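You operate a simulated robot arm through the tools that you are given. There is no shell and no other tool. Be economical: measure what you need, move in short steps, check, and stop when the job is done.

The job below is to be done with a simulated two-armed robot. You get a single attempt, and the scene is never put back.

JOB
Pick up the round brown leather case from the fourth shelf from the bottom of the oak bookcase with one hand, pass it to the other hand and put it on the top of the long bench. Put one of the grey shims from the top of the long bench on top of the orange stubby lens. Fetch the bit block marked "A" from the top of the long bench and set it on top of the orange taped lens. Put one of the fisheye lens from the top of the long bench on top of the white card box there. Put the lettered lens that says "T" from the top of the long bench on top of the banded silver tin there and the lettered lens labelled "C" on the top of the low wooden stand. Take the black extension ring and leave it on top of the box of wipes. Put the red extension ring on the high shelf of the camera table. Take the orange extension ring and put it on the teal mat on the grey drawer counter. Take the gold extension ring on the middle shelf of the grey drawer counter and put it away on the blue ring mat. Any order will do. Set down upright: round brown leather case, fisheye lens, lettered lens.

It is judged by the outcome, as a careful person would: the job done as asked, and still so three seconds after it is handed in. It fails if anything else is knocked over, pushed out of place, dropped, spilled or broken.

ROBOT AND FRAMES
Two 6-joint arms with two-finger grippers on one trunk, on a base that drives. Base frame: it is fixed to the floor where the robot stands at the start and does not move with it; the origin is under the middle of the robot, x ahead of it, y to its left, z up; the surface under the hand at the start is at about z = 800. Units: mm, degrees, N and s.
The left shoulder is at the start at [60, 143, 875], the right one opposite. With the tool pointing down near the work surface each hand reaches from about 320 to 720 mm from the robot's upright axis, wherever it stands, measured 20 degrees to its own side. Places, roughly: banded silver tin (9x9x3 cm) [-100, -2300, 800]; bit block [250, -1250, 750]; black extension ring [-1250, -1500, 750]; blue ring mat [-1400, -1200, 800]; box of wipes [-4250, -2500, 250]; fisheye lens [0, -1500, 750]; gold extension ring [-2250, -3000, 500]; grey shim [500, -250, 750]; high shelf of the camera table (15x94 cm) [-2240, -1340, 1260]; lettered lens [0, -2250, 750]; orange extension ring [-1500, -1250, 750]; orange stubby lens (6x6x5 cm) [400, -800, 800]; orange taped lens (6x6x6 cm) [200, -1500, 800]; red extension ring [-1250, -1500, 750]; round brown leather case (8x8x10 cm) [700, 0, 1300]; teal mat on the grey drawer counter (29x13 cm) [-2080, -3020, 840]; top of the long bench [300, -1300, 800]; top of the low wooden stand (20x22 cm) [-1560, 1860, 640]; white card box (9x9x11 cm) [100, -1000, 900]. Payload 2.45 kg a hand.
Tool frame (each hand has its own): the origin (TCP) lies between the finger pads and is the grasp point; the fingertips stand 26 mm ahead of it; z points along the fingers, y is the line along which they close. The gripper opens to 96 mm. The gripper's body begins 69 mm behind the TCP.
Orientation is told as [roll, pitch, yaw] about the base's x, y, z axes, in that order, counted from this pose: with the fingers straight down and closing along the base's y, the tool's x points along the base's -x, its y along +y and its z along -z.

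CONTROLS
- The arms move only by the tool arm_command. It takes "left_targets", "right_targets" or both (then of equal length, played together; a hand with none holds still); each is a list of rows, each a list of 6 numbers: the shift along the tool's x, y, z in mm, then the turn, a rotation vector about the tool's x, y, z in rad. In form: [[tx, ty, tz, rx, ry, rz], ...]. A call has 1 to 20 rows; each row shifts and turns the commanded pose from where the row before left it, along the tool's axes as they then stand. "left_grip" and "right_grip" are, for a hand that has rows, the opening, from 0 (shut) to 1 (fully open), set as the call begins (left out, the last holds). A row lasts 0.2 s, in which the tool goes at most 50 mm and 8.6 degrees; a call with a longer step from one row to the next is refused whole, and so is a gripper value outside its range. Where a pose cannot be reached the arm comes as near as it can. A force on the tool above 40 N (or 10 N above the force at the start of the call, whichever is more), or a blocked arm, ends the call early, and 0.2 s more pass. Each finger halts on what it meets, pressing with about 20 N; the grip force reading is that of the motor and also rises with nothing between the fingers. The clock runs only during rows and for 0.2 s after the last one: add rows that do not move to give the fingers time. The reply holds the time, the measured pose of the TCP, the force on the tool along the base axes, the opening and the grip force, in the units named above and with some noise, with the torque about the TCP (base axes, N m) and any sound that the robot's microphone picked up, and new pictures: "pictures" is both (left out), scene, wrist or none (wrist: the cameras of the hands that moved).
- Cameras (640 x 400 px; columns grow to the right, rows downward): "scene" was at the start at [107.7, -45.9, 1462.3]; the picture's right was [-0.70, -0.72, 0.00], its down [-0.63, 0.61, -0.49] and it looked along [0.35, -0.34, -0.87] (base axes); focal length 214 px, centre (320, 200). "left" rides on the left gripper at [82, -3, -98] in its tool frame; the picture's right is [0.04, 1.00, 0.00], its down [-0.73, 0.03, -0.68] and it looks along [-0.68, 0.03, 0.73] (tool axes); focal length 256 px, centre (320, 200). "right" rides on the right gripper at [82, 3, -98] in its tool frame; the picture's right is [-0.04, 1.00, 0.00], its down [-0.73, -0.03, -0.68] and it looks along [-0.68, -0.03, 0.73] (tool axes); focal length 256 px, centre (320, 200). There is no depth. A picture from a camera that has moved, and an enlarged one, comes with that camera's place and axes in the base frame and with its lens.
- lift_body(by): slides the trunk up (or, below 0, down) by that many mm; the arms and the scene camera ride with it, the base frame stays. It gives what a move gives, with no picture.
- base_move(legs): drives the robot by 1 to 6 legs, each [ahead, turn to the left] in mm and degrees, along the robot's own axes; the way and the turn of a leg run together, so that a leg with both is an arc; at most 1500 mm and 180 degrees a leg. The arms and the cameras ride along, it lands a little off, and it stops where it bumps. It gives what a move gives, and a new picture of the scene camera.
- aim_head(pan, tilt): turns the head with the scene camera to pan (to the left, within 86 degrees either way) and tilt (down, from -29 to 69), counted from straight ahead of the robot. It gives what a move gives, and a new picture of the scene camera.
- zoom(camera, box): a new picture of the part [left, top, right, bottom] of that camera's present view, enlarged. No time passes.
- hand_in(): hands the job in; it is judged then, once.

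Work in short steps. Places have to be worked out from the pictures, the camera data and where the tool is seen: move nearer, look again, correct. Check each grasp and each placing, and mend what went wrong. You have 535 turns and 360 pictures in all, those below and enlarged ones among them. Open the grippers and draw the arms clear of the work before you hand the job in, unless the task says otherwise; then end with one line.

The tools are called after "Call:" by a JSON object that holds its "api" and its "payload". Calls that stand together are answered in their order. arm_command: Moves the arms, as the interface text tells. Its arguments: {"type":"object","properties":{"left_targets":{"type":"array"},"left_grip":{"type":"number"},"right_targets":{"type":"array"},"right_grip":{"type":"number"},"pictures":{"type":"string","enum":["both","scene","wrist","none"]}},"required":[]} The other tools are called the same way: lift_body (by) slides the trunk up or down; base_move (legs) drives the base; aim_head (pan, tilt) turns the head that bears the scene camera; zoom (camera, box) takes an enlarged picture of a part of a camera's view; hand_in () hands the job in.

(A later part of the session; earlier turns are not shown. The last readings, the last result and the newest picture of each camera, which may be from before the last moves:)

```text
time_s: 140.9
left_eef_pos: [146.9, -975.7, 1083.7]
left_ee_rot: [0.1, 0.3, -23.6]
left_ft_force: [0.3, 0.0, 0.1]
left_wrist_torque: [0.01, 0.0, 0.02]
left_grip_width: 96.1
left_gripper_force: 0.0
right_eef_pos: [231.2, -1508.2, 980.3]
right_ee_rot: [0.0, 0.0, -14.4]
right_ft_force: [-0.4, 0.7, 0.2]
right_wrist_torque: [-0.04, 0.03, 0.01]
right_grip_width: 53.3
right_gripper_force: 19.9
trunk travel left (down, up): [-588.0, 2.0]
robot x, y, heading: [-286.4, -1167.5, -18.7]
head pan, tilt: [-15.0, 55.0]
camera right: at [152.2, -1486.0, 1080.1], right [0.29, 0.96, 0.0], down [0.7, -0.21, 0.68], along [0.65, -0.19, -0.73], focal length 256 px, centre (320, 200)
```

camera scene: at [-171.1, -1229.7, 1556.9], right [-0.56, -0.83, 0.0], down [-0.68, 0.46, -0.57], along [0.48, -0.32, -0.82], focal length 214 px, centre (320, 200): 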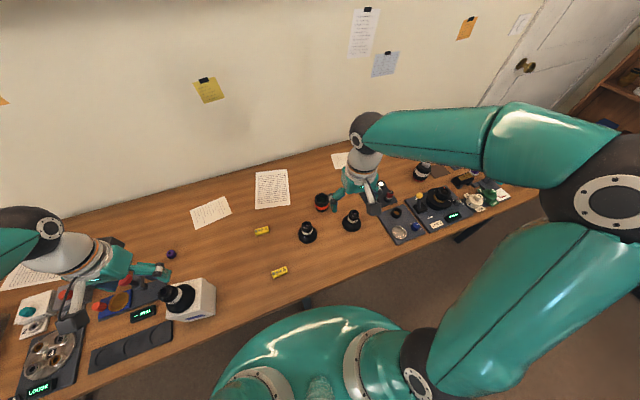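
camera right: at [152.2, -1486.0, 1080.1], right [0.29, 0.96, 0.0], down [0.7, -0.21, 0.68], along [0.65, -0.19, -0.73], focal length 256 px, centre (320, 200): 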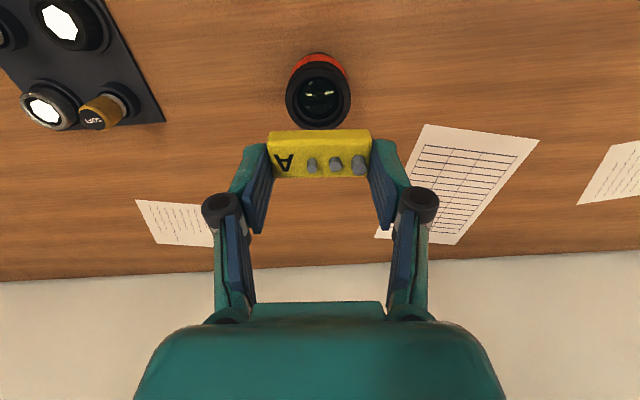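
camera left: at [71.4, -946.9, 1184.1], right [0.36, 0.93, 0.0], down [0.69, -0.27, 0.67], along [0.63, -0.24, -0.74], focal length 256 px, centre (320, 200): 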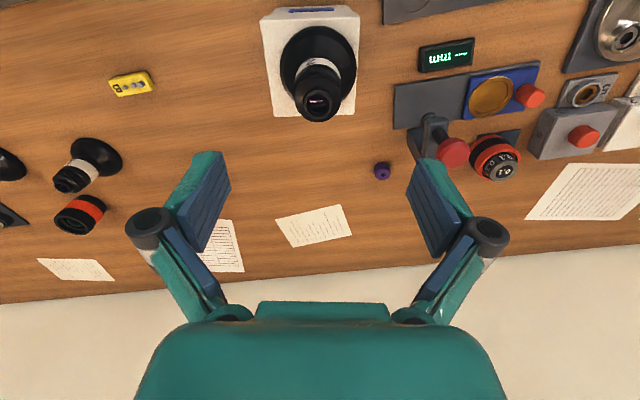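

Lens top centre ≈(239,−1515), Ø60 at z≈843. I correct by 8 mm and lower 80 mm.

Call:
{"api": "arm_command", "payload": {"right_targets": [[-8.2, -3.7, 20, 0, 0, 0], [0, 0, 30, 0, 0, 0], [0, 0, 28, 0, 0, 0], [0, 0, 0, 0, 0, 0]], "pictures": "wrist"}}

Call:
{"api": "zoom", "payload": {"camera": "scene", "box": [260, 150, 420, 250]}}

```text
time_s: 141.9
left_eef_pos: [147.1, -976.3, 1084.1]
left_ee_rot: [0.2, 0.2, -23.7]
left_ft_force: [-1.1, 0.4, -0.5]
left_wrist_torque: [0.0, 0.0, 0.01]
left_grip_width: 96.0
left_gripper_force: 0.1
right_eef_pos: [235.2, -1513.6, 903.4]
right_ee_rot: [0.2, 0.0, -14.4]
right_ft_force: [-0.3, -0.5, -0.3]
right_wrist_torque: [-0.02, -0.02, -0.01]
right_grip_width: 53.7
right_gripper_force: 20.1
trunk travel left (down, up): [-588.0, 2.0]
robot x, y, heading: [-288.4, -1170.9, -18.5]
head pan, tilt: [-15.0, 55.0]
camera right: at [158.4, -1490.7, 1002.2], right [0.29, 0.96, 0.0], down [0.7, -0.21, 0.68], along [0.65, -0.19, -0.73], focal length 256 px, centre (320, 200)
```

right: 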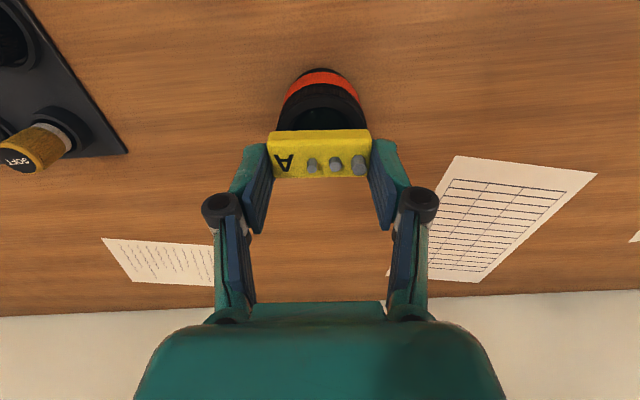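

```text
4.00 times, centred on (340, 200) of scene
camera zoom: at [-171.7, -1229.7, 1557.0], right [-0.56, -0.83, 0.0], down [-0.68, 0.46, -0.57], along [0.48, -0.32, -0.82], focal length 858 px, centre (240, 200)
```

zoom: 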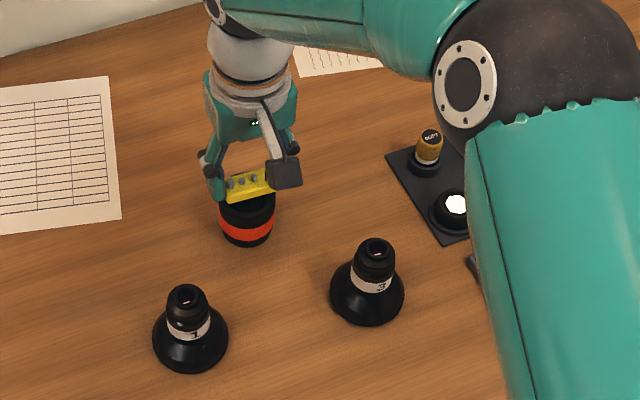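

Call:
{"api": "arm_command", "payload": {"right_targets": [[-2, 0, 5, 0, 0, 0], [0, 0, 4, 0, 0, 0], [0, 0, 2, 0, 0, 0], [0, 0, 2, 0, 0, 0], [0, 0, 2, 0, 0, 0], [0, 0, 1.5, 0, 0, 0], [0, 0, 0, 0, 0, 0]], "pictures": "none"}}

```text
time_s: 143.5
left_eef_pos: [145.3, -975.9, 1084.1]
left_ee_rot: [0.0, 0.3, -23.7]
left_ft_force: [-0.1, -0.5, -0.1]
left_wrist_torque: [0.04, 0.02, -0.01]
left_grip_width: 96.2
left_gripper_force: 0.1
right_eef_pos: [240.4, -1513.7, 888.4]
right_ee_rot: [0.1, -0.1, -14.5]
right_ft_force: [0.4, 0.9, 4.6]
right_wrist_torque: [0.04, -0.02, 0.0]
right_grip_width: 53.2
right_gripper_force: 20.4
trunk travel left (down, up): [-588.0, 2.0]
robot x, y, heading: [-287.6, -1170.3, -18.8]
head pan, tilt: [-15.0, 55.0]
```

Light contact at z 888. I press 1.5 mm more to confirm and then release.

Call:
{"api": "arm_command", "payload": {"right_targets": [[0, 0, 1.5, 0, 0, 0], [0, 0, 0, 0, 0, 0]], "pictures": "wrist"}}

```text
time_s: 144.1
left_eef_pos: [145.4, -976.4, 1084.2]
left_ee_rot: [0.1, 0.3, -23.7]
left_ft_force: [0.1, 0.5, -0.3]
left_wrist_torque: [0.0, 0.0, -0.04]
left_grip_width: 96.0
left_gripper_force: 0.0
right_eef_pos: [238.9, -1515.1, 888.0]
right_ee_rot: [0.2, -0.2, -14.5]
right_ft_force: [0.3, 1.8, 17.1]
right_wrist_torque: [0.12, 0.04, -0.03]
right_grip_width: 53.3
right_gripper_force: 19.9
trunk travel left (down, up): [-588.0, 2.0]
robot x, y, heading: [-286.0, -1169.9, -19.0]
head pan, tilt: [-15.0, 55.0]
camera right: at [161.4, -1491.5, 986.7], right [0.29, 0.96, 0.0], down [0.7, -0.21, 0.68], along [0.65, -0.2, -0.73], focal length 256 px, centre (320, 200)
```

right: 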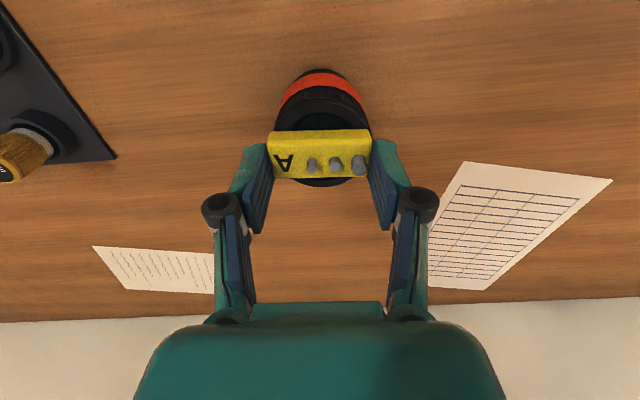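

Call:
{"api": "arm_command", "payload": {"right_targets": [[0, 0, 0, 0, 0, 0], [0, 0, 0, 0, 0, 0], [0, 0, 0, 0, 0, 0], [0, 0, -15, 0, 0, 0], [0, 0, -35, 0, 0, 0], [0, 0, -45, 0, 0, 0], [0, 0, -45, 0, 0, 0], [0, 0, 0, 0, 0, 0]], "right_grip": 1, "pictures": "wrist"}}

```text
time_s: 145.9
left_eef_pos: [146.7, -976.1, 1084.4]
left_ee_rot: [0.1, 0.4, -23.7]
left_ft_force: [0.1, 0.3, 0.0]
left_wrist_torque: [0.01, 0.0, 0.0]
left_grip_width: 96.4
left_gripper_force: 0.1
right_eef_pos: [240.3, -1514.5, 1025.7]
right_ee_rot: [0.2, 0.0, -14.5]
right_ft_force: [0.4, 0.9, 1.1]
right_wrist_torque: [0.02, 0.02, -0.02]
right_grip_width: 96.2
right_gripper_force: 0.1
trunk travel left (down, up): [-588.0, 2.0]
robot x, y, heading: [-288.6, -1171.6, -18.8]
head pan, tilt: [-15.0, 55.0]
camera right: at [161.5, -1492.1, 1125.6], right [0.29, 0.96, 0.0], down [0.7, -0.21, 0.68], along [0.65, -0.19, -0.73], focal length 256 px, centre (320, 200)
```

right: 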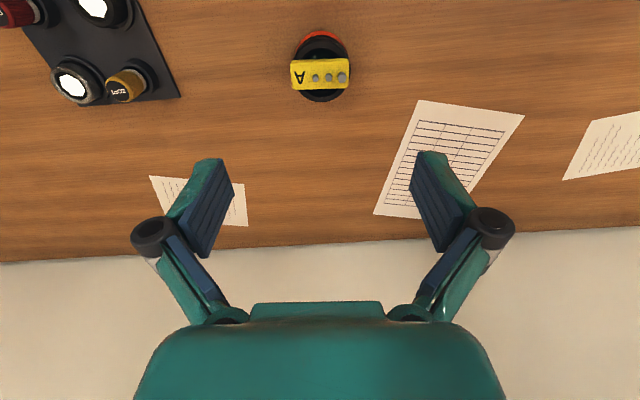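

Block A rests on the taped lens. Next station is further along for lenses T and C. I retract the right hand, back off and turn.

Call:
{"api": "arm_command", "payload": {"right_targets": [[0, 0, -40, 0, 0, 0], [40, 10, -20, 0, 0, 0], [40, 20, 0, 0, 0, 0], [40, 20, 0, 0, 0, 0], [40, 20, 0, 0, 0, 0], [40, 0, 0, 0, 0, 0], [0, 0, 0, 0, 0, 0]], "pictures": "none"}}

Call:
{"api": "base_move", "payload": {"legs": [[-150, 0], [0, -22], [0, -22], [0, -22], [0, -20]]}}

```text
time_s: 147.5
left_eef_pos: [146.7, -975.7, 1083.9]
left_ee_rot: [0.1, 0.4, -23.6]
left_ft_force: [-0.6, 0.9, 0.2]
left_wrist_torque: [-0.02, 0.01, -0.01]
left_grip_width: 96.1
left_gripper_force: 0.0
right_eef_pos: [63.8, -1397.6, 1086.9]
right_ee_rot: [0.2, 0.1, -14.5]
right_ft_force: [0.4, -1.1, 0.7]
right_wrist_torque: [0.02, 0.0, 0.01]
right_grip_width: 95.8
right_gripper_force: 0.1
trunk travel left (down, up): [-588.0, 2.0]
robot x, y, heading: [-289.8, -1168.7, -18.6]
head pan, tilt: [-15.0, 55.0]
```

```text
time_s: 152.9
left_eef_pos: [-73.6, -1440.7, 1085.8]
left_ee_rot: [0.3, 0.3, -89.0]
left_ft_force: [-0.5, 0.9, 0.1]
left_wrist_torque: [0.01, -0.05, -0.01]
left_grip_width: 96.0
left_gripper_force: 0.1
right_eef_pos: [-493.9, -1540.0, 1088.5]
right_ee_rot: [0.0, 0.1, -79.8]
right_ft_force: [-0.6, -0.7, -0.1]
right_wrist_torque: [0.02, -0.08, 0.01]
right_grip_width: 95.8
right_gripper_force: 0.0
trunk travel left (down, up): [-588.0, 2.0]
robot x, y, heading: [-391.2, -1122.6, -83.9]
head pan, tilt: [-15.0, 55.0]
stopped in leg 5: the robot was blocked; the commanded pose is now the measured one
camera scene: at [-401.0, -1253.1, 1556.9], right [-0.99, 0.16, 0.0], down [0.13, 0.81, -0.57], along [-0.09, -0.57, -0.82], focal length 214 px, centre (320, 200)
```

scene: 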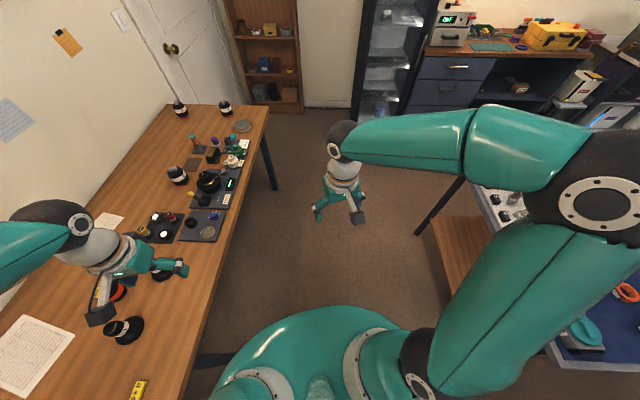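

Call:
{"api": "base_move", "payload": {"legs": [[0, -21], [500, 0], [530, 0]]}}

```text
time_s: 159.9
left_eef_pos: [-478.2, -2532.3, 1085.2]
left_ee_rot: [0.2, 0.3, -109.7]
left_ft_force: [-0.2, 0.0, -0.2]
left_wrist_torque: [0.02, -0.02, -0.02]
left_grip_width: 95.7
left_gripper_force: 0.1
right_eef_pos: [-905.7, -2478.5, 1087.2]
right_ee_rot: [0.1, 0.1, -100.6]
right_ft_force: [-0.1, 0.5, -0.4]
right_wrist_torque: [0.0, -0.01, 0.03]
right_grip_width: 96.0
right_gripper_force: 0.1
trunk travel left (down, up): [-588.0, 2.0]
robot x, y, heading: [-663.6, -2120.2, -105.2]
head pan, tilt: [-15.0, 55.0]
camera scene: at [-714.9, -2242.7, 1556.9], right [-0.86, 0.5, 0.0], down [0.41, 0.71, -0.57], along [-0.29, -0.5, -0.82], focal length 214 px, centre (320, 200)
```

scene: 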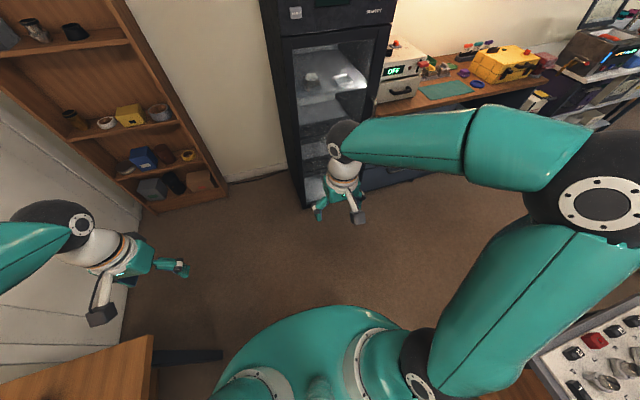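

Call:
{"api": "base_move", "payload": {"legs": [[0, 23], [0, 23], [0, 23], [0, 22]]}}

```text
time_s: 164.5
left_eef_pos: [-207.8, -2094.7, 1086.1]
left_ee_rot: [0.0, 0.4, -40.3]
left_ft_force: [-0.1, 0.1, 0.0]
left_wrist_torque: [-0.04, 0.03, 0.02]
left_grip_width: 96.3
left_gripper_force: 0.0
right_eef_pos: [-410.4, -2475.0, 1088.7]
right_ee_rot: [0.1, 0.1, -31.2]
right_ft_force: [0.3, 1.4, 0.4]
right_wrist_torque: [-0.04, 0.06, 0.02]
right_grip_width: 96.0
right_gripper_force: 0.1
trunk travel left (down, up): [-588.0, 2.0]
robot x, y, heading: [-684.1, -2157.4, -35.4]
head pan, tilt: [-15.0, 55.0]
stopped in leg 3: the robot was blocked; the commanded pose is now the measured one
camera scene: at [-585.4, -2243.2, 1556.9], right [-0.77, -0.64, 0.0], down [-0.52, 0.63, -0.57], along [0.36, -0.44, -0.82], focal length 214 px, centre (320, 200)
```

scene: 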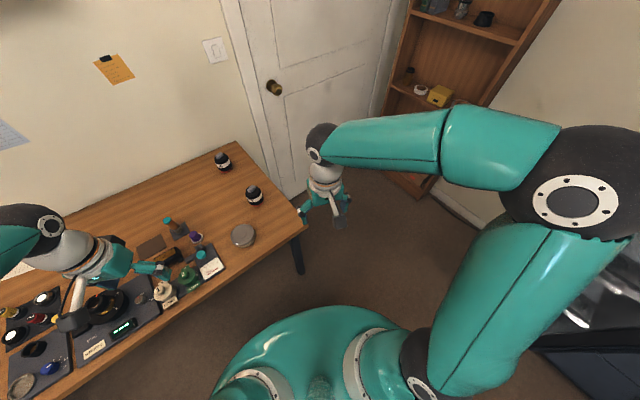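

Call:
{"api": "base_move", "payload": {"legs": [[0, 20], [100, 0]]}}

```text
time_s: 166.8
left_eef_pos: [-163.1, -1963.3, 1086.3]
left_ee_rot: [0.1, 0.3, -20.4]
left_ft_force: [-0.1, 0.1, 0.1]
left_wrist_torque: [-0.03, 0.01, 0.02]
left_grip_width: 96.1
left_gripper_force: 0.1
right_eef_pos: [-222.9, -2390.3, 1088.9]
right_ee_rot: [0.0, 0.1, -11.4]
right_ft_force: [0.3, 0.2, 0.0]
right_wrist_torque: [-0.01, 0.0, 0.02]
right_grip_width: 95.9
right_gripper_force: 0.0
trunk travel left (down, up): [-588.0, 2.0]
robot x, y, heading: [-587.3, -2185.3, -15.6]
head pan, tilt: [-15.0, 55.0]
camera scene: at [-468.4, -2237.4, 1556.9], right [-0.51, -0.86, 0.0], down [-0.71, 0.41, -0.57], along [0.49, -0.29, -0.82], focal length 214 px, centre (320, 200)
```

scene: 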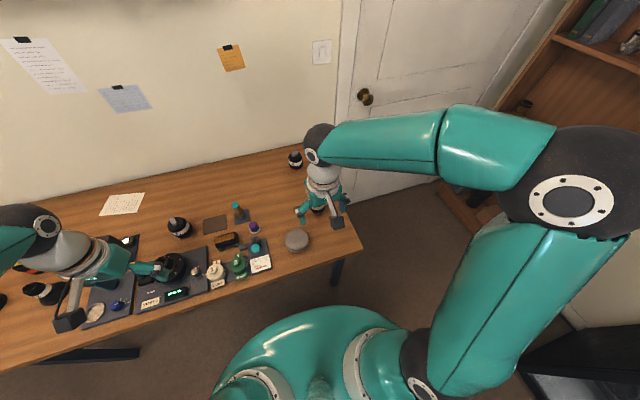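

The bench is really turned about −11°. I have room; I drive forward 130 mm.

Call:
{"api": "base_move", "payload": {"legs": [[130, 0]]}}

Call:
{"api": "zoom", "payload": {"camera": "right", "box": [0, 0, 640, 400]}}

Call:
{"api": "zoom", "payload": {"camera": "left", "box": [0, 0, 640, 400]}}

```text
time_s: 168.1
left_eef_pos: [-38.2, -2000.7, 1087.6]
left_ee_rot: [0.1, 0.4, -20.6]
left_ft_force: [0.7, -0.1, 0.1]
left_wrist_torque: [0.02, 0.05, -0.01]
left_grip_width: 96.1
left_gripper_force: 0.1
right_eef_pos: [-98.9, -2426.1, 1088.1]
right_ee_rot: [0.0, 0.1, -11.4]
right_ft_force: [0.4, 0.3, 0.8]
right_wrist_torque: [-0.03, 0.02, 0.0]
right_grip_width: 96.2
right_gripper_force: 0.0
trunk travel left (down, up): [-588.0, 2.0]
robot x, y, heading: [-463.7, -2220.1, -15.3]
head pan, tilt: [-15.0, 55.0]
camera scene: at [-344.0, -2273.9, 1556.8], right [-0.51, -0.86, 0.0], down [-0.71, 0.42, -0.57], along [0.49, -0.29, -0.82], focal length 214 px, centre (320, 200)
```

scene: 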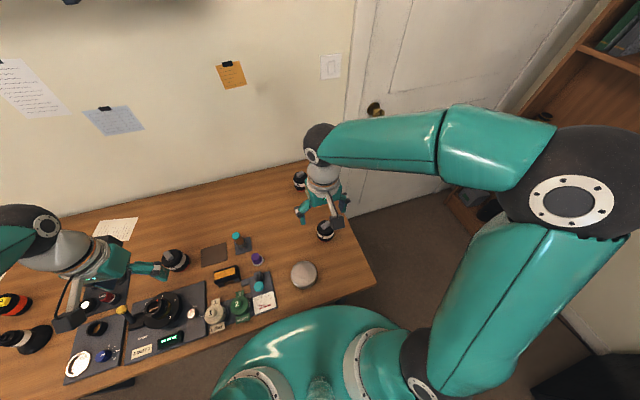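

```text
1.00 times, centred on (320, 200) of right (not enlarged: the box is as wide or as high as the picture)
camera zoom: at [-178.6, -2407.8, 1188.1], right [0.24, 0.97, 0.0], down [0.71, -0.17, 0.68], along [0.66, -0.16, -0.74], focal length 256 px, centre (320, 200)
```

zoom: 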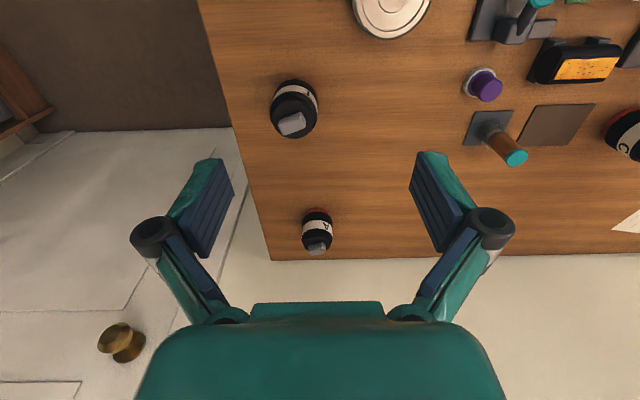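

```text
1.00 times, centred on (320, 200) of left (not enlarged: the box is as wide or as high as the picture)
camera zoom: at [-115.2, -1975.1, 1185.9], right [0.31, 0.95, 0.0], down [0.7, -0.23, 0.67], along [0.64, -0.21, -0.74], focal length 256 px, centre (320, 200)
```

zoom: 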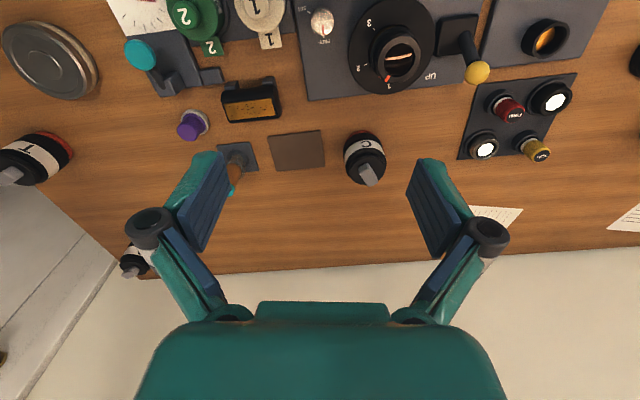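

T is near (−40,−2480), C near (131,−1978), tin at (−135,−2338). Right hand goes over T for a close look.

Call:
{"api": "arm_command", "payload": {"right_targets": [[-34, -20.6, 0, 0, 0, 0], [-34, -20.6, 0, 0, 0, 0], [0, 0, 40, 0, 0, 0], [0, 0, 30, 0, 0, 0], [0, 0, 0, 0, 0, 0]], "right_grip": 1, "pictures": "wrist"}}

Call:
{"api": "zoom", "payload": {"camera": "right", "box": [240, 30, 400, 130]}}

```text
time_s: 169.3
left_eef_pos: [-39.8, -1999.1, 1087.6]
left_ee_rot: [0.2, 0.3, -20.6]
left_ft_force: [0.9, 0.3, 1.2]
left_wrist_torque: [-0.02, 0.0, -0.02]
left_grip_width: 96.1
left_gripper_force: 0.1
right_eef_pos: [-41.2, -2477.8, 1017.9]
right_ee_rot: [0.1, 0.0, -11.3]
right_ft_force: [0.1, 0.8, 0.1]
right_wrist_torque: [-0.02, -0.02, 0.01]
right_grip_width: 96.0
right_gripper_force: 0.0
trunk travel left (down, up): [-588.0, 2.0]
robot x, y, heading: [-466.4, -2222.4, -15.5]
head pan, tilt: [-15.0, 55.0]
camera right: at [-120.2, -2459.5, 1118.3], right [0.24, 0.97, 0.0], down [0.71, -0.17, 0.68], along [0.66, -0.16, -0.73], focal length 256 px, centre (320, 200)
```

right: 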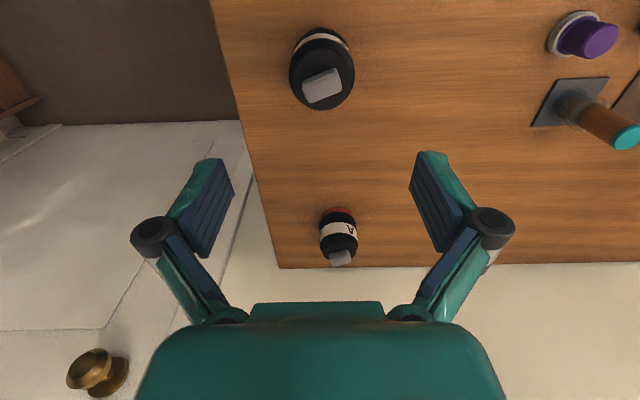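

```text
4.00 times, centred on (320, 80) of right
camera zoom: at [-120.2, -2459.5, 1118.3], right [0.24, 0.97, 0.0], down [0.71, -0.17, 0.68], along [0.66, -0.16, -0.73], focal length 1024 px, centre (320, 680)
```

zoom: 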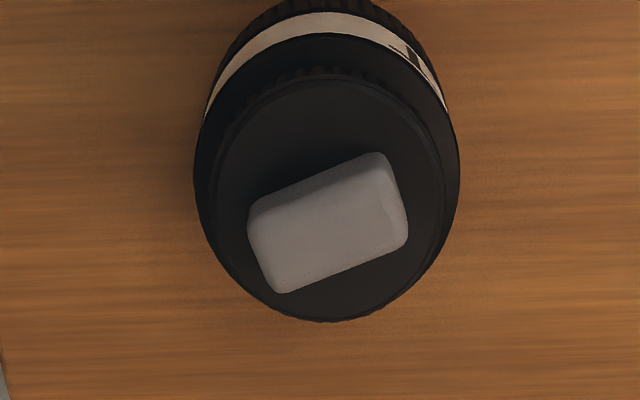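

T: Ø≈66 mm body with a grey handle on top, centred near (−38,−2478). I descend to z≈900 and check.

Call:
{"api": "arm_command", "payload": {"right_targets": [[-3, 0, 40, 0, 0, 0], [0, 0, 40, 0, 0, 0], [0, 0, 38, 0, 0, 0], [0, 0, 0, 0, 0, 0]], "pictures": "wrist"}}

```text
time_s: 170.3
left_eef_pos: [-39.9, -1999.3, 1087.0]
left_ee_rot: [0.1, 0.2, -20.5]
left_ft_force: [0.2, -0.4, 0.5]
left_wrist_torque: [-0.02, 0.03, 0.01]
left_grip_width: 95.8
left_gripper_force: 0.3
right_eef_pos: [-38.1, -2479.2, 901.5]
right_ee_rot: [0.1, 0.0, -11.3]
right_ft_force: [1.0, 0.2, 0.4]
right_wrist_torque: [0.0, -0.02, 0.03]
right_grip_width: 96.4
right_gripper_force: 0.1
trunk travel left (down, up): [-588.0, 2.0]
robot x, y, heading: [-462.2, -2223.5, -15.7]
head pan, tilt: [-15.0, 55.0]
camera right: at [-117.6, -2460.7, 1000.3], right [0.24, 0.97, 0.0], down [0.71, -0.17, 0.68], along [0.66, -0.16, -0.73], focal length 256 px, centre (320, 200)
```

right: 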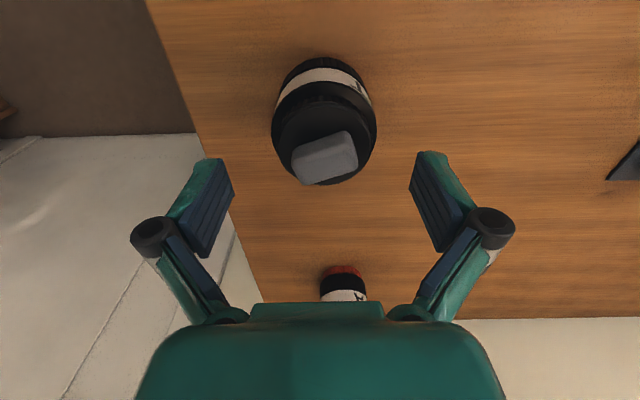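

Call:
{"api": "arm_command", "payload": {"right_targets": [[0, 2, 25, 0, 0, 0], [0, 0, 25, 0, 0, 0], [0, 0, 0, 0, 0, 0]], "pictures": "none"}}

Call:
{"api": "arm_command", "payload": {"right_targets": [[0, 0, 0, 0, 0, 0], [0, 0, 0, 0, 0, 0], [0, 0, 0, 0, 0, 0], [0, 0, 0, 0, 0, 0], [0, 0, -20, 0, 0, 0], [0, 0, -30, 0, 0, 0], [0, 0, 0, 0, 0, 0]], "right_grip": 0, "pictures": "wrist"}}

```text
time_s: 171.1
left_eef_pos: [-39.3, -2000.4, 1087.1]
left_ee_rot: [0.1, 0.3, -20.6]
left_ft_force: [0.1, -0.2, -0.2]
left_wrist_torque: [-0.01, 0.01, 0.01]
left_grip_width: 96.0
left_gripper_force: 0.0
right_eef_pos: [-40.2, -2475.0, 850.4]
right_ee_rot: [0.0, 0.0, -11.4]
right_ft_force: [-0.3, -0.5, -0.8]
right_wrist_torque: [0.0, 0.03, -0.01]
right_grip_width: 96.0
right_gripper_force: 0.0
trunk travel left (down, up): [-588.0, 2.0]
robot x, y, heading: [-470.8, -2222.8, -15.8]
head pan, tilt: [-15.0, 55.0]
```

```text
time_s: 172.7
left_eef_pos: [-39.4, -2000.3, 1086.9]
left_ee_rot: [0.2, 0.4, -20.6]
left_ft_force: [0.1, 0.5, 0.1]
left_wrist_torque: [0.03, 0.03, 0.02]
left_grip_width: 96.0
left_gripper_force: 0.0
right_eef_pos: [-38.7, -2476.3, 901.8]
right_ee_rot: [0.1, 0.1, -11.4]
right_ft_force: [0.4, -0.7, -6.4]
right_wrist_torque: [0.0, 0.03, -0.03]
right_grip_width: 63.5
right_gripper_force: 20.0
trunk travel left (down, up): [-588.0, 2.0]
robot x, y, heading: [-468.4, -2223.4, -15.6]
head pan, tilt: [-15.0, 55.0]
camera right: at [-118.0, -2458.8, 1000.8], right [0.24, 0.97, 0.0], down [0.71, -0.17, 0.68], along [0.66, -0.16, -0.74], focal length 256 px, centre (320, 200)
```

right: 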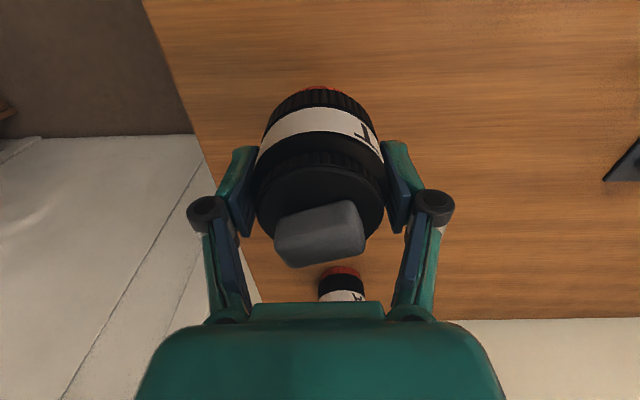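

T held (63.5 mm). I zoom the scene to fix the tin's place precisely.

Call:
{"api": "zoom", "payload": {"camera": "scene", "box": [240, 220, 400, 320]}}

Call:
{"api": "arm_command", "payload": {"right_targets": [[0, 0, -30, 0, 0, 0], [0, 0, -30, 0, 0, 0], [20, 20, 0, 0, 0, 0], [20, 20, 0, 0, 0, 0], [20, 20, 0, 0, 0, 0], [0, 0, 0, 0, 0, 0]], "pictures": "wrist"}}

```text
4.00 times, centred on (320, 270) of scene
camera zoom: at [-344.9, -2273.9, 1556.8], right [-0.51, -0.86, 0.0], down [-0.71, 0.42, -0.57], along [0.49, -0.29, -0.82], focal length 858 px, centre (320, -80)
```

zoom: 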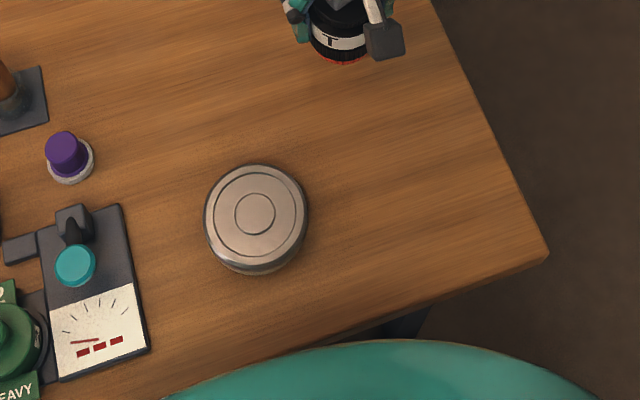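

```text
time_s: 174.1
left_eef_pos: [-38.7, -2001.3, 1087.3]
left_ee_rot: [0.3, 0.4, -20.6]
left_ft_force: [-0.5, -0.7, 0.3]
left_wrist_torque: [0.01, 0.01, -0.01]
left_grip_width: 96.0
left_gripper_force: 0.1
right_eef_pos: [-85.2, -2407.7, 961.8]
right_ee_rot: [0.1, 0.1, -11.4]
right_ft_force: [-0.2, 0.0, -6.2]
right_wrist_torque: [-0.01, -0.03, 0.01]
right_grip_width: 63.8
right_gripper_force: 20.3
trunk travel left (down, up): [-588.0, 2.0]
robot x, y, heading: [-466.4, -2222.3, -15.5]
head pan, tilt: [-15.0, 55.0]
camera right: at [-165.2, -2390.0, 1061.1], right [0.24, 0.97, 0.0], down [0.71, -0.18, 0.68], along [0.66, -0.16, -0.74], focal length 256 px, centre (320, 200)
```

right: 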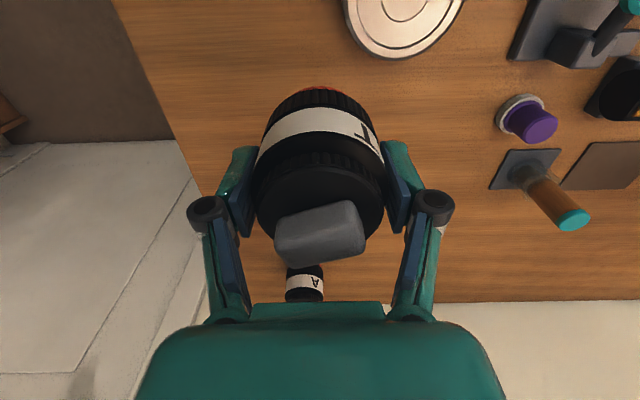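

Tin centre (−130,−2335), top ≈814. I move T above it and lower to about 10 mm above.

Call:
{"api": "arm_command", "payload": {"right_targets": [[29.1, 31, 0, 0, 0, 0], [29.1, 31.1, 0, 0, 0, 0], [0, 0, 35, 0, 0, 0], [0, 0, 35, 0, 0, 0], [0, 0, 0, 0, 0, 0]], "pictures": "wrist"}}

Call:
{"api": "zoom", "payload": {"camera": "scene", "box": [240, 200, 400, 300]}}

```text
time_s: 175.3
left_eef_pos: [-40.6, -2000.3, 1087.4]
left_ee_rot: [0.2, 0.3, -20.6]
left_ft_force: [0.1, 0.1, -0.6]
left_wrist_torque: [0.0, 0.0, 0.01]
left_grip_width: 96.0
left_gripper_force: 0.1
right_eef_pos: [-131.9, -2336.8, 892.1]
right_ee_rot: [0.1, 0.1, -11.4]
right_ft_force: [-0.7, 0.6, -4.8]
right_wrist_torque: [-0.02, -0.03, -0.01]
right_grip_width: 63.6
right_gripper_force: 20.5
trunk travel left (down, up): [-588.0, 2.0]
robot x, y, heading: [-465.9, -2225.1, -15.5]
head pan, tilt: [-15.0, 55.0]
camera right: at [-210.9, -2318.0, 991.7], right [0.24, 0.97, 0.0], down [0.71, -0.17, 0.68], along [0.66, -0.16, -0.73], focal length 256 px, centre (320, 200)
```

right: 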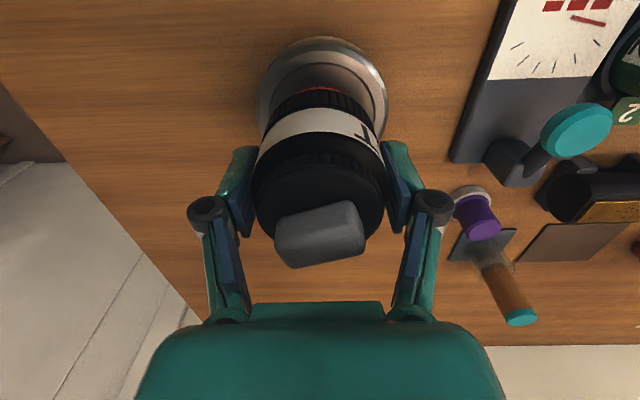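

```text
4.00 times, centred on (320, 250) of scene
camera zoom: at [-346.1, -2273.6, 1557.0], right [-0.51, -0.86, 0.0], down [-0.71, 0.42, -0.57], along [0.49, -0.29, -0.82], focal length 858 px, centre (320, 0)
```

zoom: 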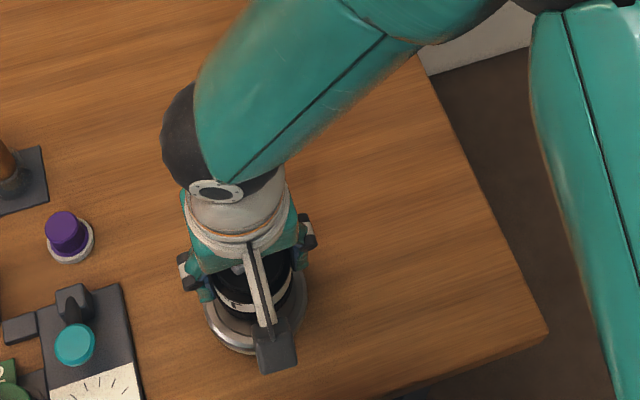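

Concentric. I lower to contact.

Call:
{"api": "arm_command", "payload": {"right_targets": [[0, 0, 4, 0, 0, 0], [0, 0, 3, 0, 0, 0], [0, 0, 2, 0, 0, 0], [0, 0, 1.5, 0, 0, 0], [0, 0, 1.5, 0, 0, 0], [0, 0, 1.5, 0, 0, 0], [0, 0, 0, 0, 0, 0]], "pictures": "none"}}

```text
time_s: 176.9
left_eef_pos: [-40.9, -1999.3, 1087.6]
left_ee_rot: [0.3, 0.3, -20.6]
left_ft_force: [0.0, -0.3, 0.6]
left_wrist_torque: [0.02, 0.03, -0.04]
left_grip_width: 96.1
left_gripper_force: 0.1
right_eef_pos: [-130.6, -2335.1, 880.0]
right_ee_rot: [0.1, -0.1, -11.4]
right_ft_force: [0.6, -1.8, 16.4]
right_wrist_torque: [-0.06, -0.05, 0.05]
right_grip_width: 63.5
right_gripper_force: 19.8
trunk travel left (down, up): [-588.0, 2.0]
robot x, y, heading: [-469.7, -2221.9, -15.5]
head pan, tilt: [-15.0, 55.0]
```

Call:
{"api": "arm_command", "payload": {"right_targets": [[0, 0, 0, 0, 0, 0], [0, 0, 0, 0, 0, 0], [0, 0, 0, 0, 0, 0], [0, 0, -15, 0, 0, 0], [0, 0, -35, 0, 0, 0], [0, 0, -45, 0, 0, 0], [0, 0, -45, 0, 0, 0], [0, 0, -45, 0, 0, 0], [0, 0, 0, 0, 0, 0]], "right_grip": 1, "pictures": "wrist"}}

```text
time_s: 178.9
left_eef_pos: [-39.7, -2000.2, 1086.6]
left_ee_rot: [0.1, 0.2, -20.6]
left_ft_force: [-0.3, -0.3, 0.5]
left_wrist_torque: [-0.03, 0.01, -0.01]
left_grip_width: 96.1
left_gripper_force: 0.1
right_eef_pos: [-130.1, -2335.7, 1064.2]
right_ee_rot: [0.1, 0.1, -11.3]
right_ft_force: [0.2, 0.6, 0.2]
right_wrist_torque: [-0.03, 0.03, 0.0]
right_grip_width: 96.0
right_gripper_force: 0.1
trunk travel left (down, up): [-588.0, 2.0]
robot x, y, heading: [-468.2, -2221.7, -15.6]
head pan, tilt: [-15.0, 55.0]
camera right: at [-208.5, -2318.0, 1163.5], right [0.24, 0.97, 0.0], down [0.71, -0.17, 0.68], along [0.66, -0.16, -0.74], focal length 256 px, centre (320, 200)
```

right: 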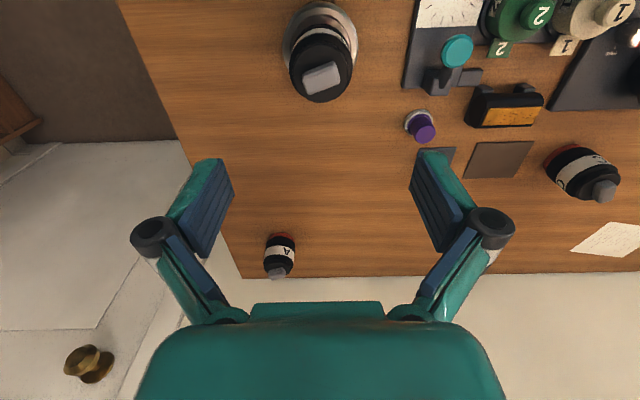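

T stands on the tin. Now the left hand goes over C.

Call:
{"api": "arm_command", "payload": {"left_targets": [[-37, 23, 0, 0, 0, 0], [-37, 23, 0, 0, 0, 0], [-37, 23, 0, 0, 0, 0], [-37, 23, 0, 0, 0, 0], [0, 0, 40, 0, 0, 0], [0, 0, 30, 0, 0, 0], [0, 0, 0, 0, 0, 0]], "left_grip": 1, "pictures": "wrist"}}

```text
time_s: 180.5
left_eef_pos: [129.9, -1963.8, 1015.8]
left_ee_rot: [0.2, 0.3, -20.7]
left_ft_force: [0.5, -1.5, -0.8]
left_wrist_torque: [-0.05, -0.02, -0.01]
left_grip_width: 95.9
left_gripper_force: 0.0
right_eef_pos: [-130.1, -2335.8, 1063.4]
right_ee_rot: [0.2, 0.0, -11.4]
right_ft_force: [0.6, -0.8, -0.1]
right_wrist_torque: [-0.02, 0.0, 0.0]
right_grip_width: 95.9
right_gripper_force: 0.0
trunk travel left (down, up): [-588.0, 2.0]
robot x, y, heading: [-464.1, -2223.4, -15.5]
head pan, tilt: [-15.0, 55.0]
camera left: at [53.0, -1940.0, 1115.5], right [0.31, 0.95, 0.0], down [0.7, -0.23, 0.68], along [0.64, -0.21, -0.74], focal length 256 px, centre (320, 200)
```

left: 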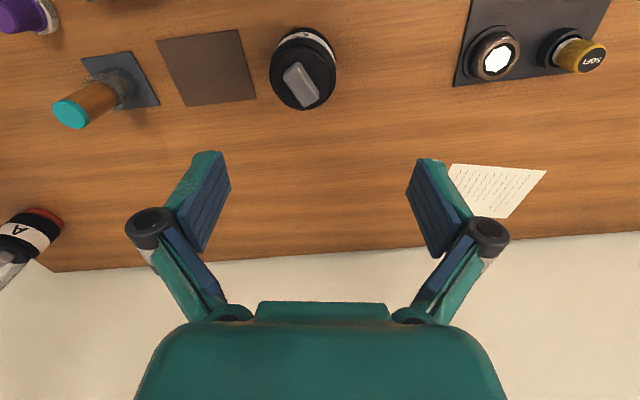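

Call:
{"api": "arm_command", "payload": {"left_targets": [[-3.3, -17.3, 36, 0, 0, 0], [0, 0, 40, 0, 0, 0], [0, 0, 40, 0, 0, 0], [0, 0, 0, 0, 0, 0]], "pictures": "wrist"}}

```text
time_s: 181.5
left_eef_pos: [127.8, -1981.9, 900.0]
left_ee_rot: [0.3, 0.3, -20.6]
left_ft_force: [0.2, -0.9, -0.1]
left_wrist_torque: [0.01, 0.01, 0.0]
left_grip_width: 96.4
left_gripper_force: 0.0
right_eef_pos: [-131.0, -2336.6, 1063.6]
right_ee_rot: [0.0, 0.0, -11.4]
right_ft_force: [-0.5, 0.1, -0.1]
right_wrist_torque: [-0.01, 0.01, -0.02]
right_grip_width: 96.1
right_gripper_force: 0.0
trunk travel left (down, up): [-588.0, 2.0]
robot x, y, heading: [-465.8, -2217.8, -15.4]
head pan, tilt: [-15.0, 55.0]
camera left: at [49.9, -1957.1, 1000.2], right [0.31, 0.95, 0.0], down [0.7, -0.23, 0.68], along [0.64, -0.21, -0.74], focal length 256 px, centre (320, 200)
```

left: 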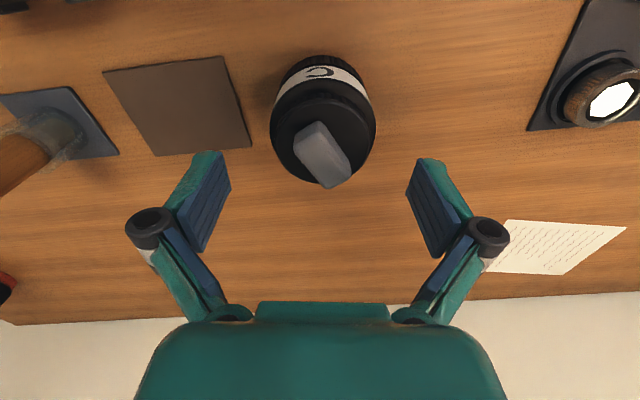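

Same geometry as for T. I go down, grip and lift.

Call:
{"api": "arm_command", "payload": {"left_targets": [[0, 2, 25, 0, 0, 0], [0, 0, 24, 0, 0, 0], [0, 0, 0, 0, 0, 0]], "pictures": "none"}}

Call:
{"api": "arm_command", "payload": {"left_targets": [[0, 0, 0, 0, 0, 0], [0, 0, 0, 0, 0, 0], [0, 0, 0, 0, 0, 0], [0, 0, 0, 0, 0, 0], [0, 0, -20, 0, 0, 0], [0, 0, -40, 0, 0, 0], [0, 0, -45, 0, 0, 0], [0, 0, -45, 0, 0, 0], [0, 0, -45, 0, 0, 0], [0, 0, 0, 0, 0, 0]], "left_grip": 0, "pictures": "wrist"}}

```text
time_s: 182.3
left_eef_pos: [127.1, -1981.1, 851.6]
left_ee_rot: [0.1, 0.4, -20.6]
left_ft_force: [-0.6, 0.0, -0.3]
left_wrist_torque: [-0.01, -0.01, 0.01]
left_grip_width: 96.1
left_gripper_force: 0.0
right_eef_pos: [-129.6, -2335.7, 1064.5]
right_ee_rot: [0.1, 0.1, -11.4]
right_ft_force: [0.3, -0.5, 0.2]
right_wrist_torque: [-0.01, 0.02, 0.0]
right_grip_width: 96.1
right_gripper_force: 0.1
trunk travel left (down, up): [-588.0, 2.0]
robot x, y, heading: [-469.0, -2220.1, -15.5]
head pan, tilt: [-15.0, 55.0]
```

```text
time_s: 184.5
left_eef_pos: [131.7, -1980.3, 1049.1]
left_ee_rot: [0.1, 0.4, -20.7]
left_ft_force: [-1.0, -0.3, -5.1]
left_wrist_torque: [-0.02, -0.06, 0.01]
left_grip_width: 64.4
left_gripper_force: 20.3
right_eef_pos: [-129.2, -2335.4, 1064.2]
right_ee_rot: [0.1, 0.1, -11.4]
right_ft_force: [0.9, 0.5, 0.5]
right_wrist_torque: [-0.03, 0.0, -0.01]
right_grip_width: 95.9
right_gripper_force: 0.1
trunk travel left (down, up): [-588.0, 2.0]
robot x, y, heading: [-468.2, -2225.7, -15.5]
head pan, tilt: [-15.0, 55.0]
camera left: at [54.8, -1954.9, 1148.6], right [0.31, 0.95, 0.0], down [0.7, -0.23, 0.67], along [0.64, -0.21, -0.74], focal length 256 px, centre (320, 200)
```

left: 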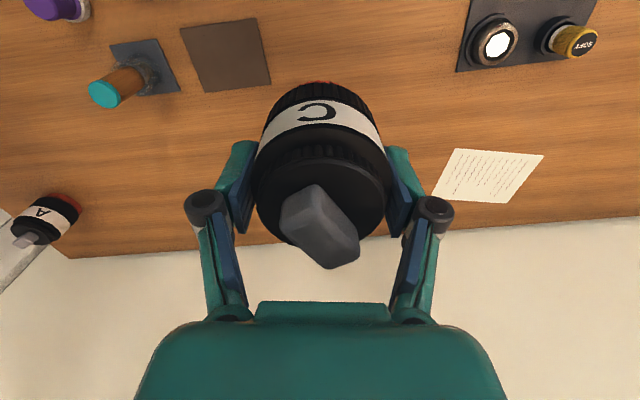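

C held in the left hand. I tuck it in, back away from the bench and turn to head for the low wooden stand.

Call:
{"api": "arm_command", "payload": {"left_targets": [[40, -25, 0, 0, 0, 0], [40, -25, 0, 0, 0, 0], [40, -25, 0, 0, 0, 0], [30, -25, 0, 0, 0, 0], [0, 0, 0, 0, 0, 0]], "pictures": "none"}}

Call:
{"api": "base_move", "payload": {"legs": [[-250, 0], [0, 20], [0, 20], [0, 20], [0, 20]]}}

```text
time_s: 185.7
left_eef_pos: [-49.2, -2023.0, 1047.4]
left_ee_rot: [0.0, 0.4, -20.6]
left_ft_force: [-0.4, 0.5, -6.0]
left_wrist_torque: [-0.02, 0.0, -0.01]
left_grip_width: 64.3
left_gripper_force: 20.5
right_eef_pos: [-128.5, -2337.1, 1062.6]
right_ee_rot: [0.1, 0.2, -11.5]
right_ft_force: [0.4, -0.6, 0.0]
right_wrist_torque: [0.02, 0.01, 0.02]
right_grip_width: 96.0
right_gripper_force: 0.0
trunk travel left (down, up): [-588.0, 2.0]
robot x, y, heading: [-465.5, -2218.8, -15.6]
head pan, tilt: [-15.0, 55.0]
```

```text
time_s: 191.7
left_eef_pos: [-715.4, -1689.1, 1045.8]
left_ee_rot: [-0.1, 0.3, 44.2]
left_ft_force: [-1.5, 0.4, -5.6]
left_wrist_torque: [-0.03, -0.13, -0.01]
left_grip_width: 64.4
left_gripper_force: 19.8
right_eef_pos: [-465.0, -1894.7, 1064.0]
right_ee_rot: [-0.1, 0.0, 53.5]
right_ft_force: [-0.4, 0.5, -0.6]
right_wrist_torque: [-0.05, -0.08, 0.0]
right_grip_width: 96.1
right_gripper_force: 0.2
trunk travel left (down, up): [-588.0, 2.0]
robot x, y, heading: [-683.1, -2176.0, 49.1]
head pan, tilt: [-15.0, 55.0]
stopped in leg 5: the robot was blocked; the commanded pose is now the measured one
camera scene: at [-588.6, -2087.3, 1556.9], right [0.56, -0.83, 0.0], down [-0.68, -0.46, -0.57], along [0.48, 0.32, -0.82], focal length 214 px, centre (320, 200)
```

scene: 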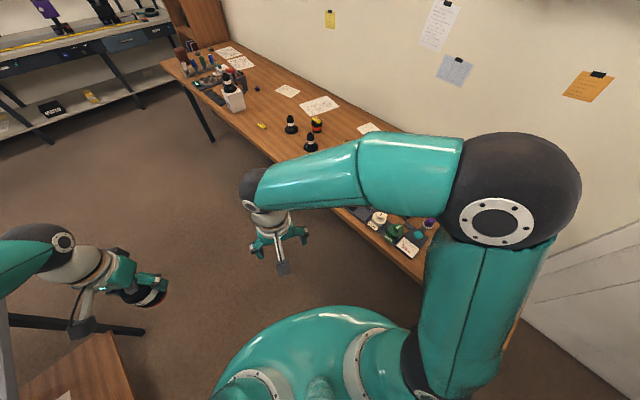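

I look along the route to the left/ahead.

Call:
{"api": "aim_head", "payload": {"pan": 50, "tilt": 25}}

```text
time_s: 193.1
left_eef_pos: [-713.3, -1691.4, 1048.3]
left_ee_rot: [0.1, 0.4, 44.1]
left_ft_force: [-1.3, 0.8, -5.4]
left_wrist_torque: [0.02, 0.0, 0.01]
left_grip_width: 64.5
left_gripper_force: 20.2
right_eef_pos: [-462.2, -1897.9, 1064.1]
right_ee_rot: [0.0, 0.1, 53.4]
right_ft_force: [0.1, -0.5, -0.5]
right_wrist_torque: [-0.04, -0.02, 0.0]
right_grip_width: 96.2
right_gripper_force: 0.2
trunk travel left (down, up): [-588.0, 2.0]
robot x, y, heading: [-682.4, -2176.5, 49.0]
head pan, tilt: [50.0, 25.0]
camera scene: at [-659.3, -2039.9, 1600.9], right [0.99, 0.16, 0.0], down [0.07, -0.42, -0.91], along [-0.14, 0.89, -0.42], focal length 214 px, centre (320, 200)
```

scene: 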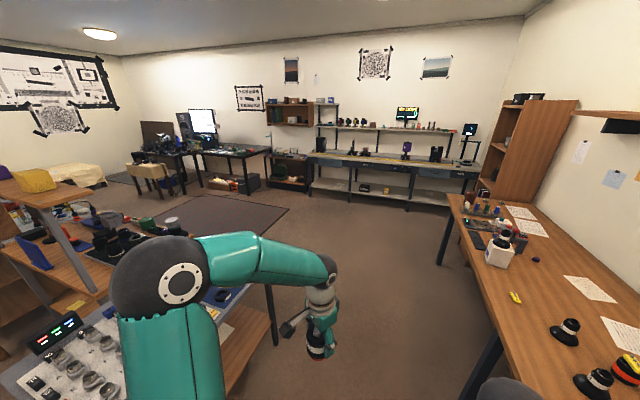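

The route is clear between ring table and bench. I turn to about 84° and drive up.

Call:
{"api": "base_move", "payload": {"legs": [[0, 18], [0, 16], [800, 0]]}}

```text
time_s: 199.6
left_eef_pos: [-893.7, -997.8, 1047.9]
left_ee_rot: [0.1, 0.4, 78.7]
left_ft_force: [-0.2, -0.2, -5.2]
left_wrist_torque: [0.03, 0.0, -0.02]
left_grip_width: 64.5
left_gripper_force: 19.9
right_eef_pos: [-570.5, -1023.7, 1063.4]
right_ee_rot: [0.0, 0.1, 88.1]
right_ft_force: [-0.1, 0.2, 0.2]
right_wrist_torque: [0.0, 0.04, 0.02]
right_grip_width: 95.9
right_gripper_force: 0.1
trunk travel left (down, up): [-588.0, 2.0]
robot x, y, heading: [-596.8, -1380.1, 83.6]
head pan, tilt: [50.0, 25.0]
camera scene: at [-653.5, -1252.0, 1600.9], right [0.72, 0.69, 0.0], down [0.29, -0.31, -0.91], along [-0.63, 0.66, -0.42], focal length 214 px, centre (320, 200)
```

scene: 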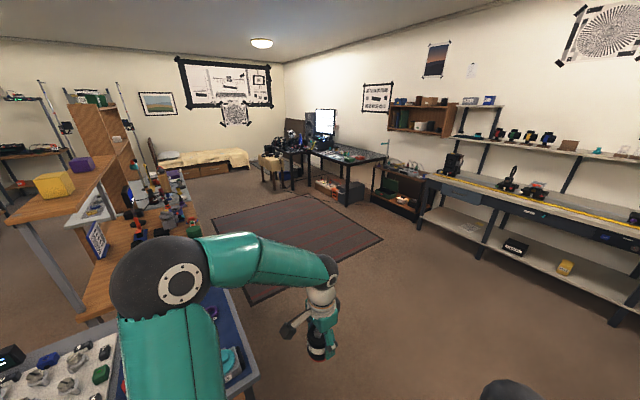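

Call:
{"api": "base_move", "payload": {"legs": [[600, 0], [0, 15], [0, 15], [1400, 0]]}}

Call:
{"api": "aim_head", "payload": {"pan": 0, "tilt": 35}}

```text
time_s: 211.6
left_eef_pos: [-1509.8, 678.7, 1049.1]
left_ee_rot: [0.1, 0.4, 107.9]
left_ft_force: [0.2, -0.2, -6.0]
left_wrist_torque: [0.06, 0.01, 0.02]
left_grip_width: 64.3
left_gripper_force: 20.2
right_eef_pos: [-1212.4, 812.1, 1065.1]
right_ee_rot: [0.0, 0.1, 117.1]
right_ft_force: [0.0, -1.2, 1.5]
right_wrist_torque: [0.03, 0.0, -0.01]
right_grip_width: 96.0
right_gripper_force: 0.0
trunk travel left (down, up): [-588.0, 2.0]
robot x, y, heading: [-1063.9, 488.1, 112.8]
head pan, tilt: [50.0, 25.0]
camera scene: at [-1174.9, 572.7, 1601.0], right [0.3, 0.95, 0.0], down [0.4, -0.13, -0.91], along [-0.87, 0.27, -0.42], focal length 214 px, centre (320, 200)
```

scene: 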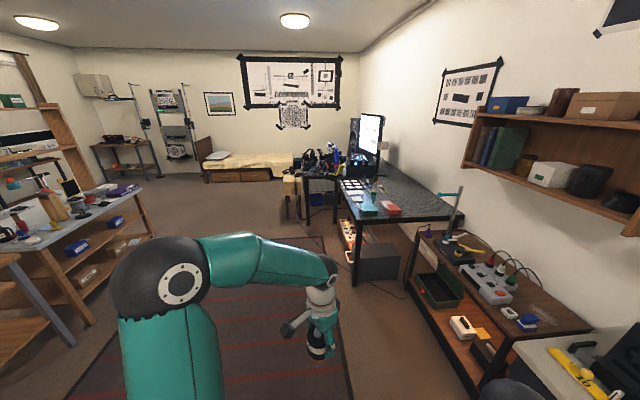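

```text
time_s: 212.8
left_eef_pos: [-1509.8, 678.7, 1048.7]
left_ee_rot: [0.1, 0.4, 107.9]
left_ft_force: [0.1, 0.3, -4.8]
left_wrist_torque: [0.01, 0.0, -0.02]
left_grip_width: 64.4
left_gripper_force: 20.0
right_eef_pos: [-1213.9, 811.9, 1064.7]
right_ee_rot: [0.0, 0.1, 117.1]
right_ft_force: [-0.3, 0.2, -0.4]
right_wrist_torque: [-0.01, 0.01, -0.01]
right_grip_width: 96.0
right_gripper_force: 0.1
trunk travel left (down, up): [-588.0, 2.0]
robot x, y, heading: [-1062.1, 489.5, 112.9]
head pan, tilt: [0.0, 35.0]
camera scene: at [-1121.1, 626.9, 1585.2], right [0.92, 0.39, 0.0], down [0.22, -0.53, -0.82], along [-0.32, 0.76, -0.57], focal length 214 px, centre (320, 200)
```

scene: 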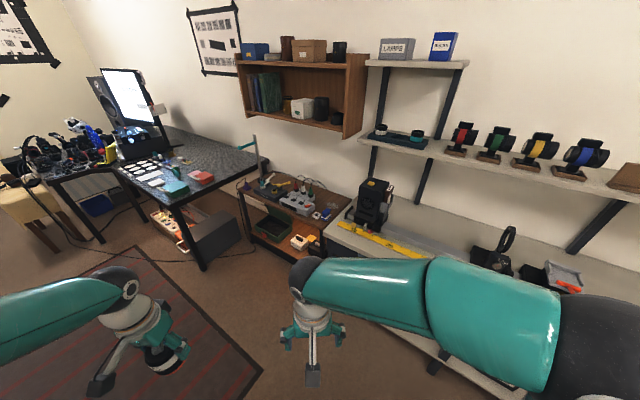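

Call:
{"api": "zoom", "payload": {"camera": "scene", "box": [230, 150, 390, 250]}}

```text
4.00 times, centred on (310, 200) of scene
camera zoom: at [-1121.1, 626.9, 1585.2], right [0.92, 0.39, 0.0], down [0.22, -0.53, -0.82], along [-0.32, 0.76, -0.57], focal length 858 px, centre (360, 200)
```

zoom: 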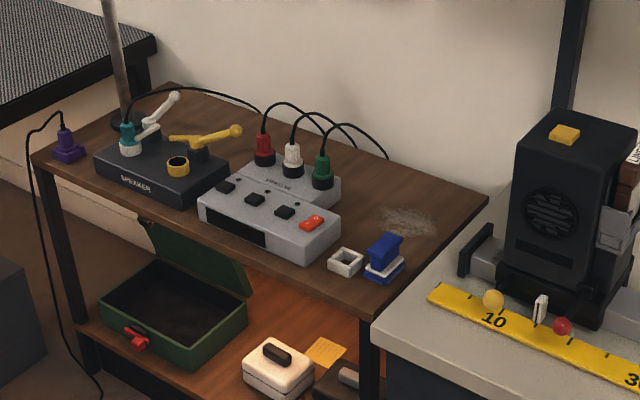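

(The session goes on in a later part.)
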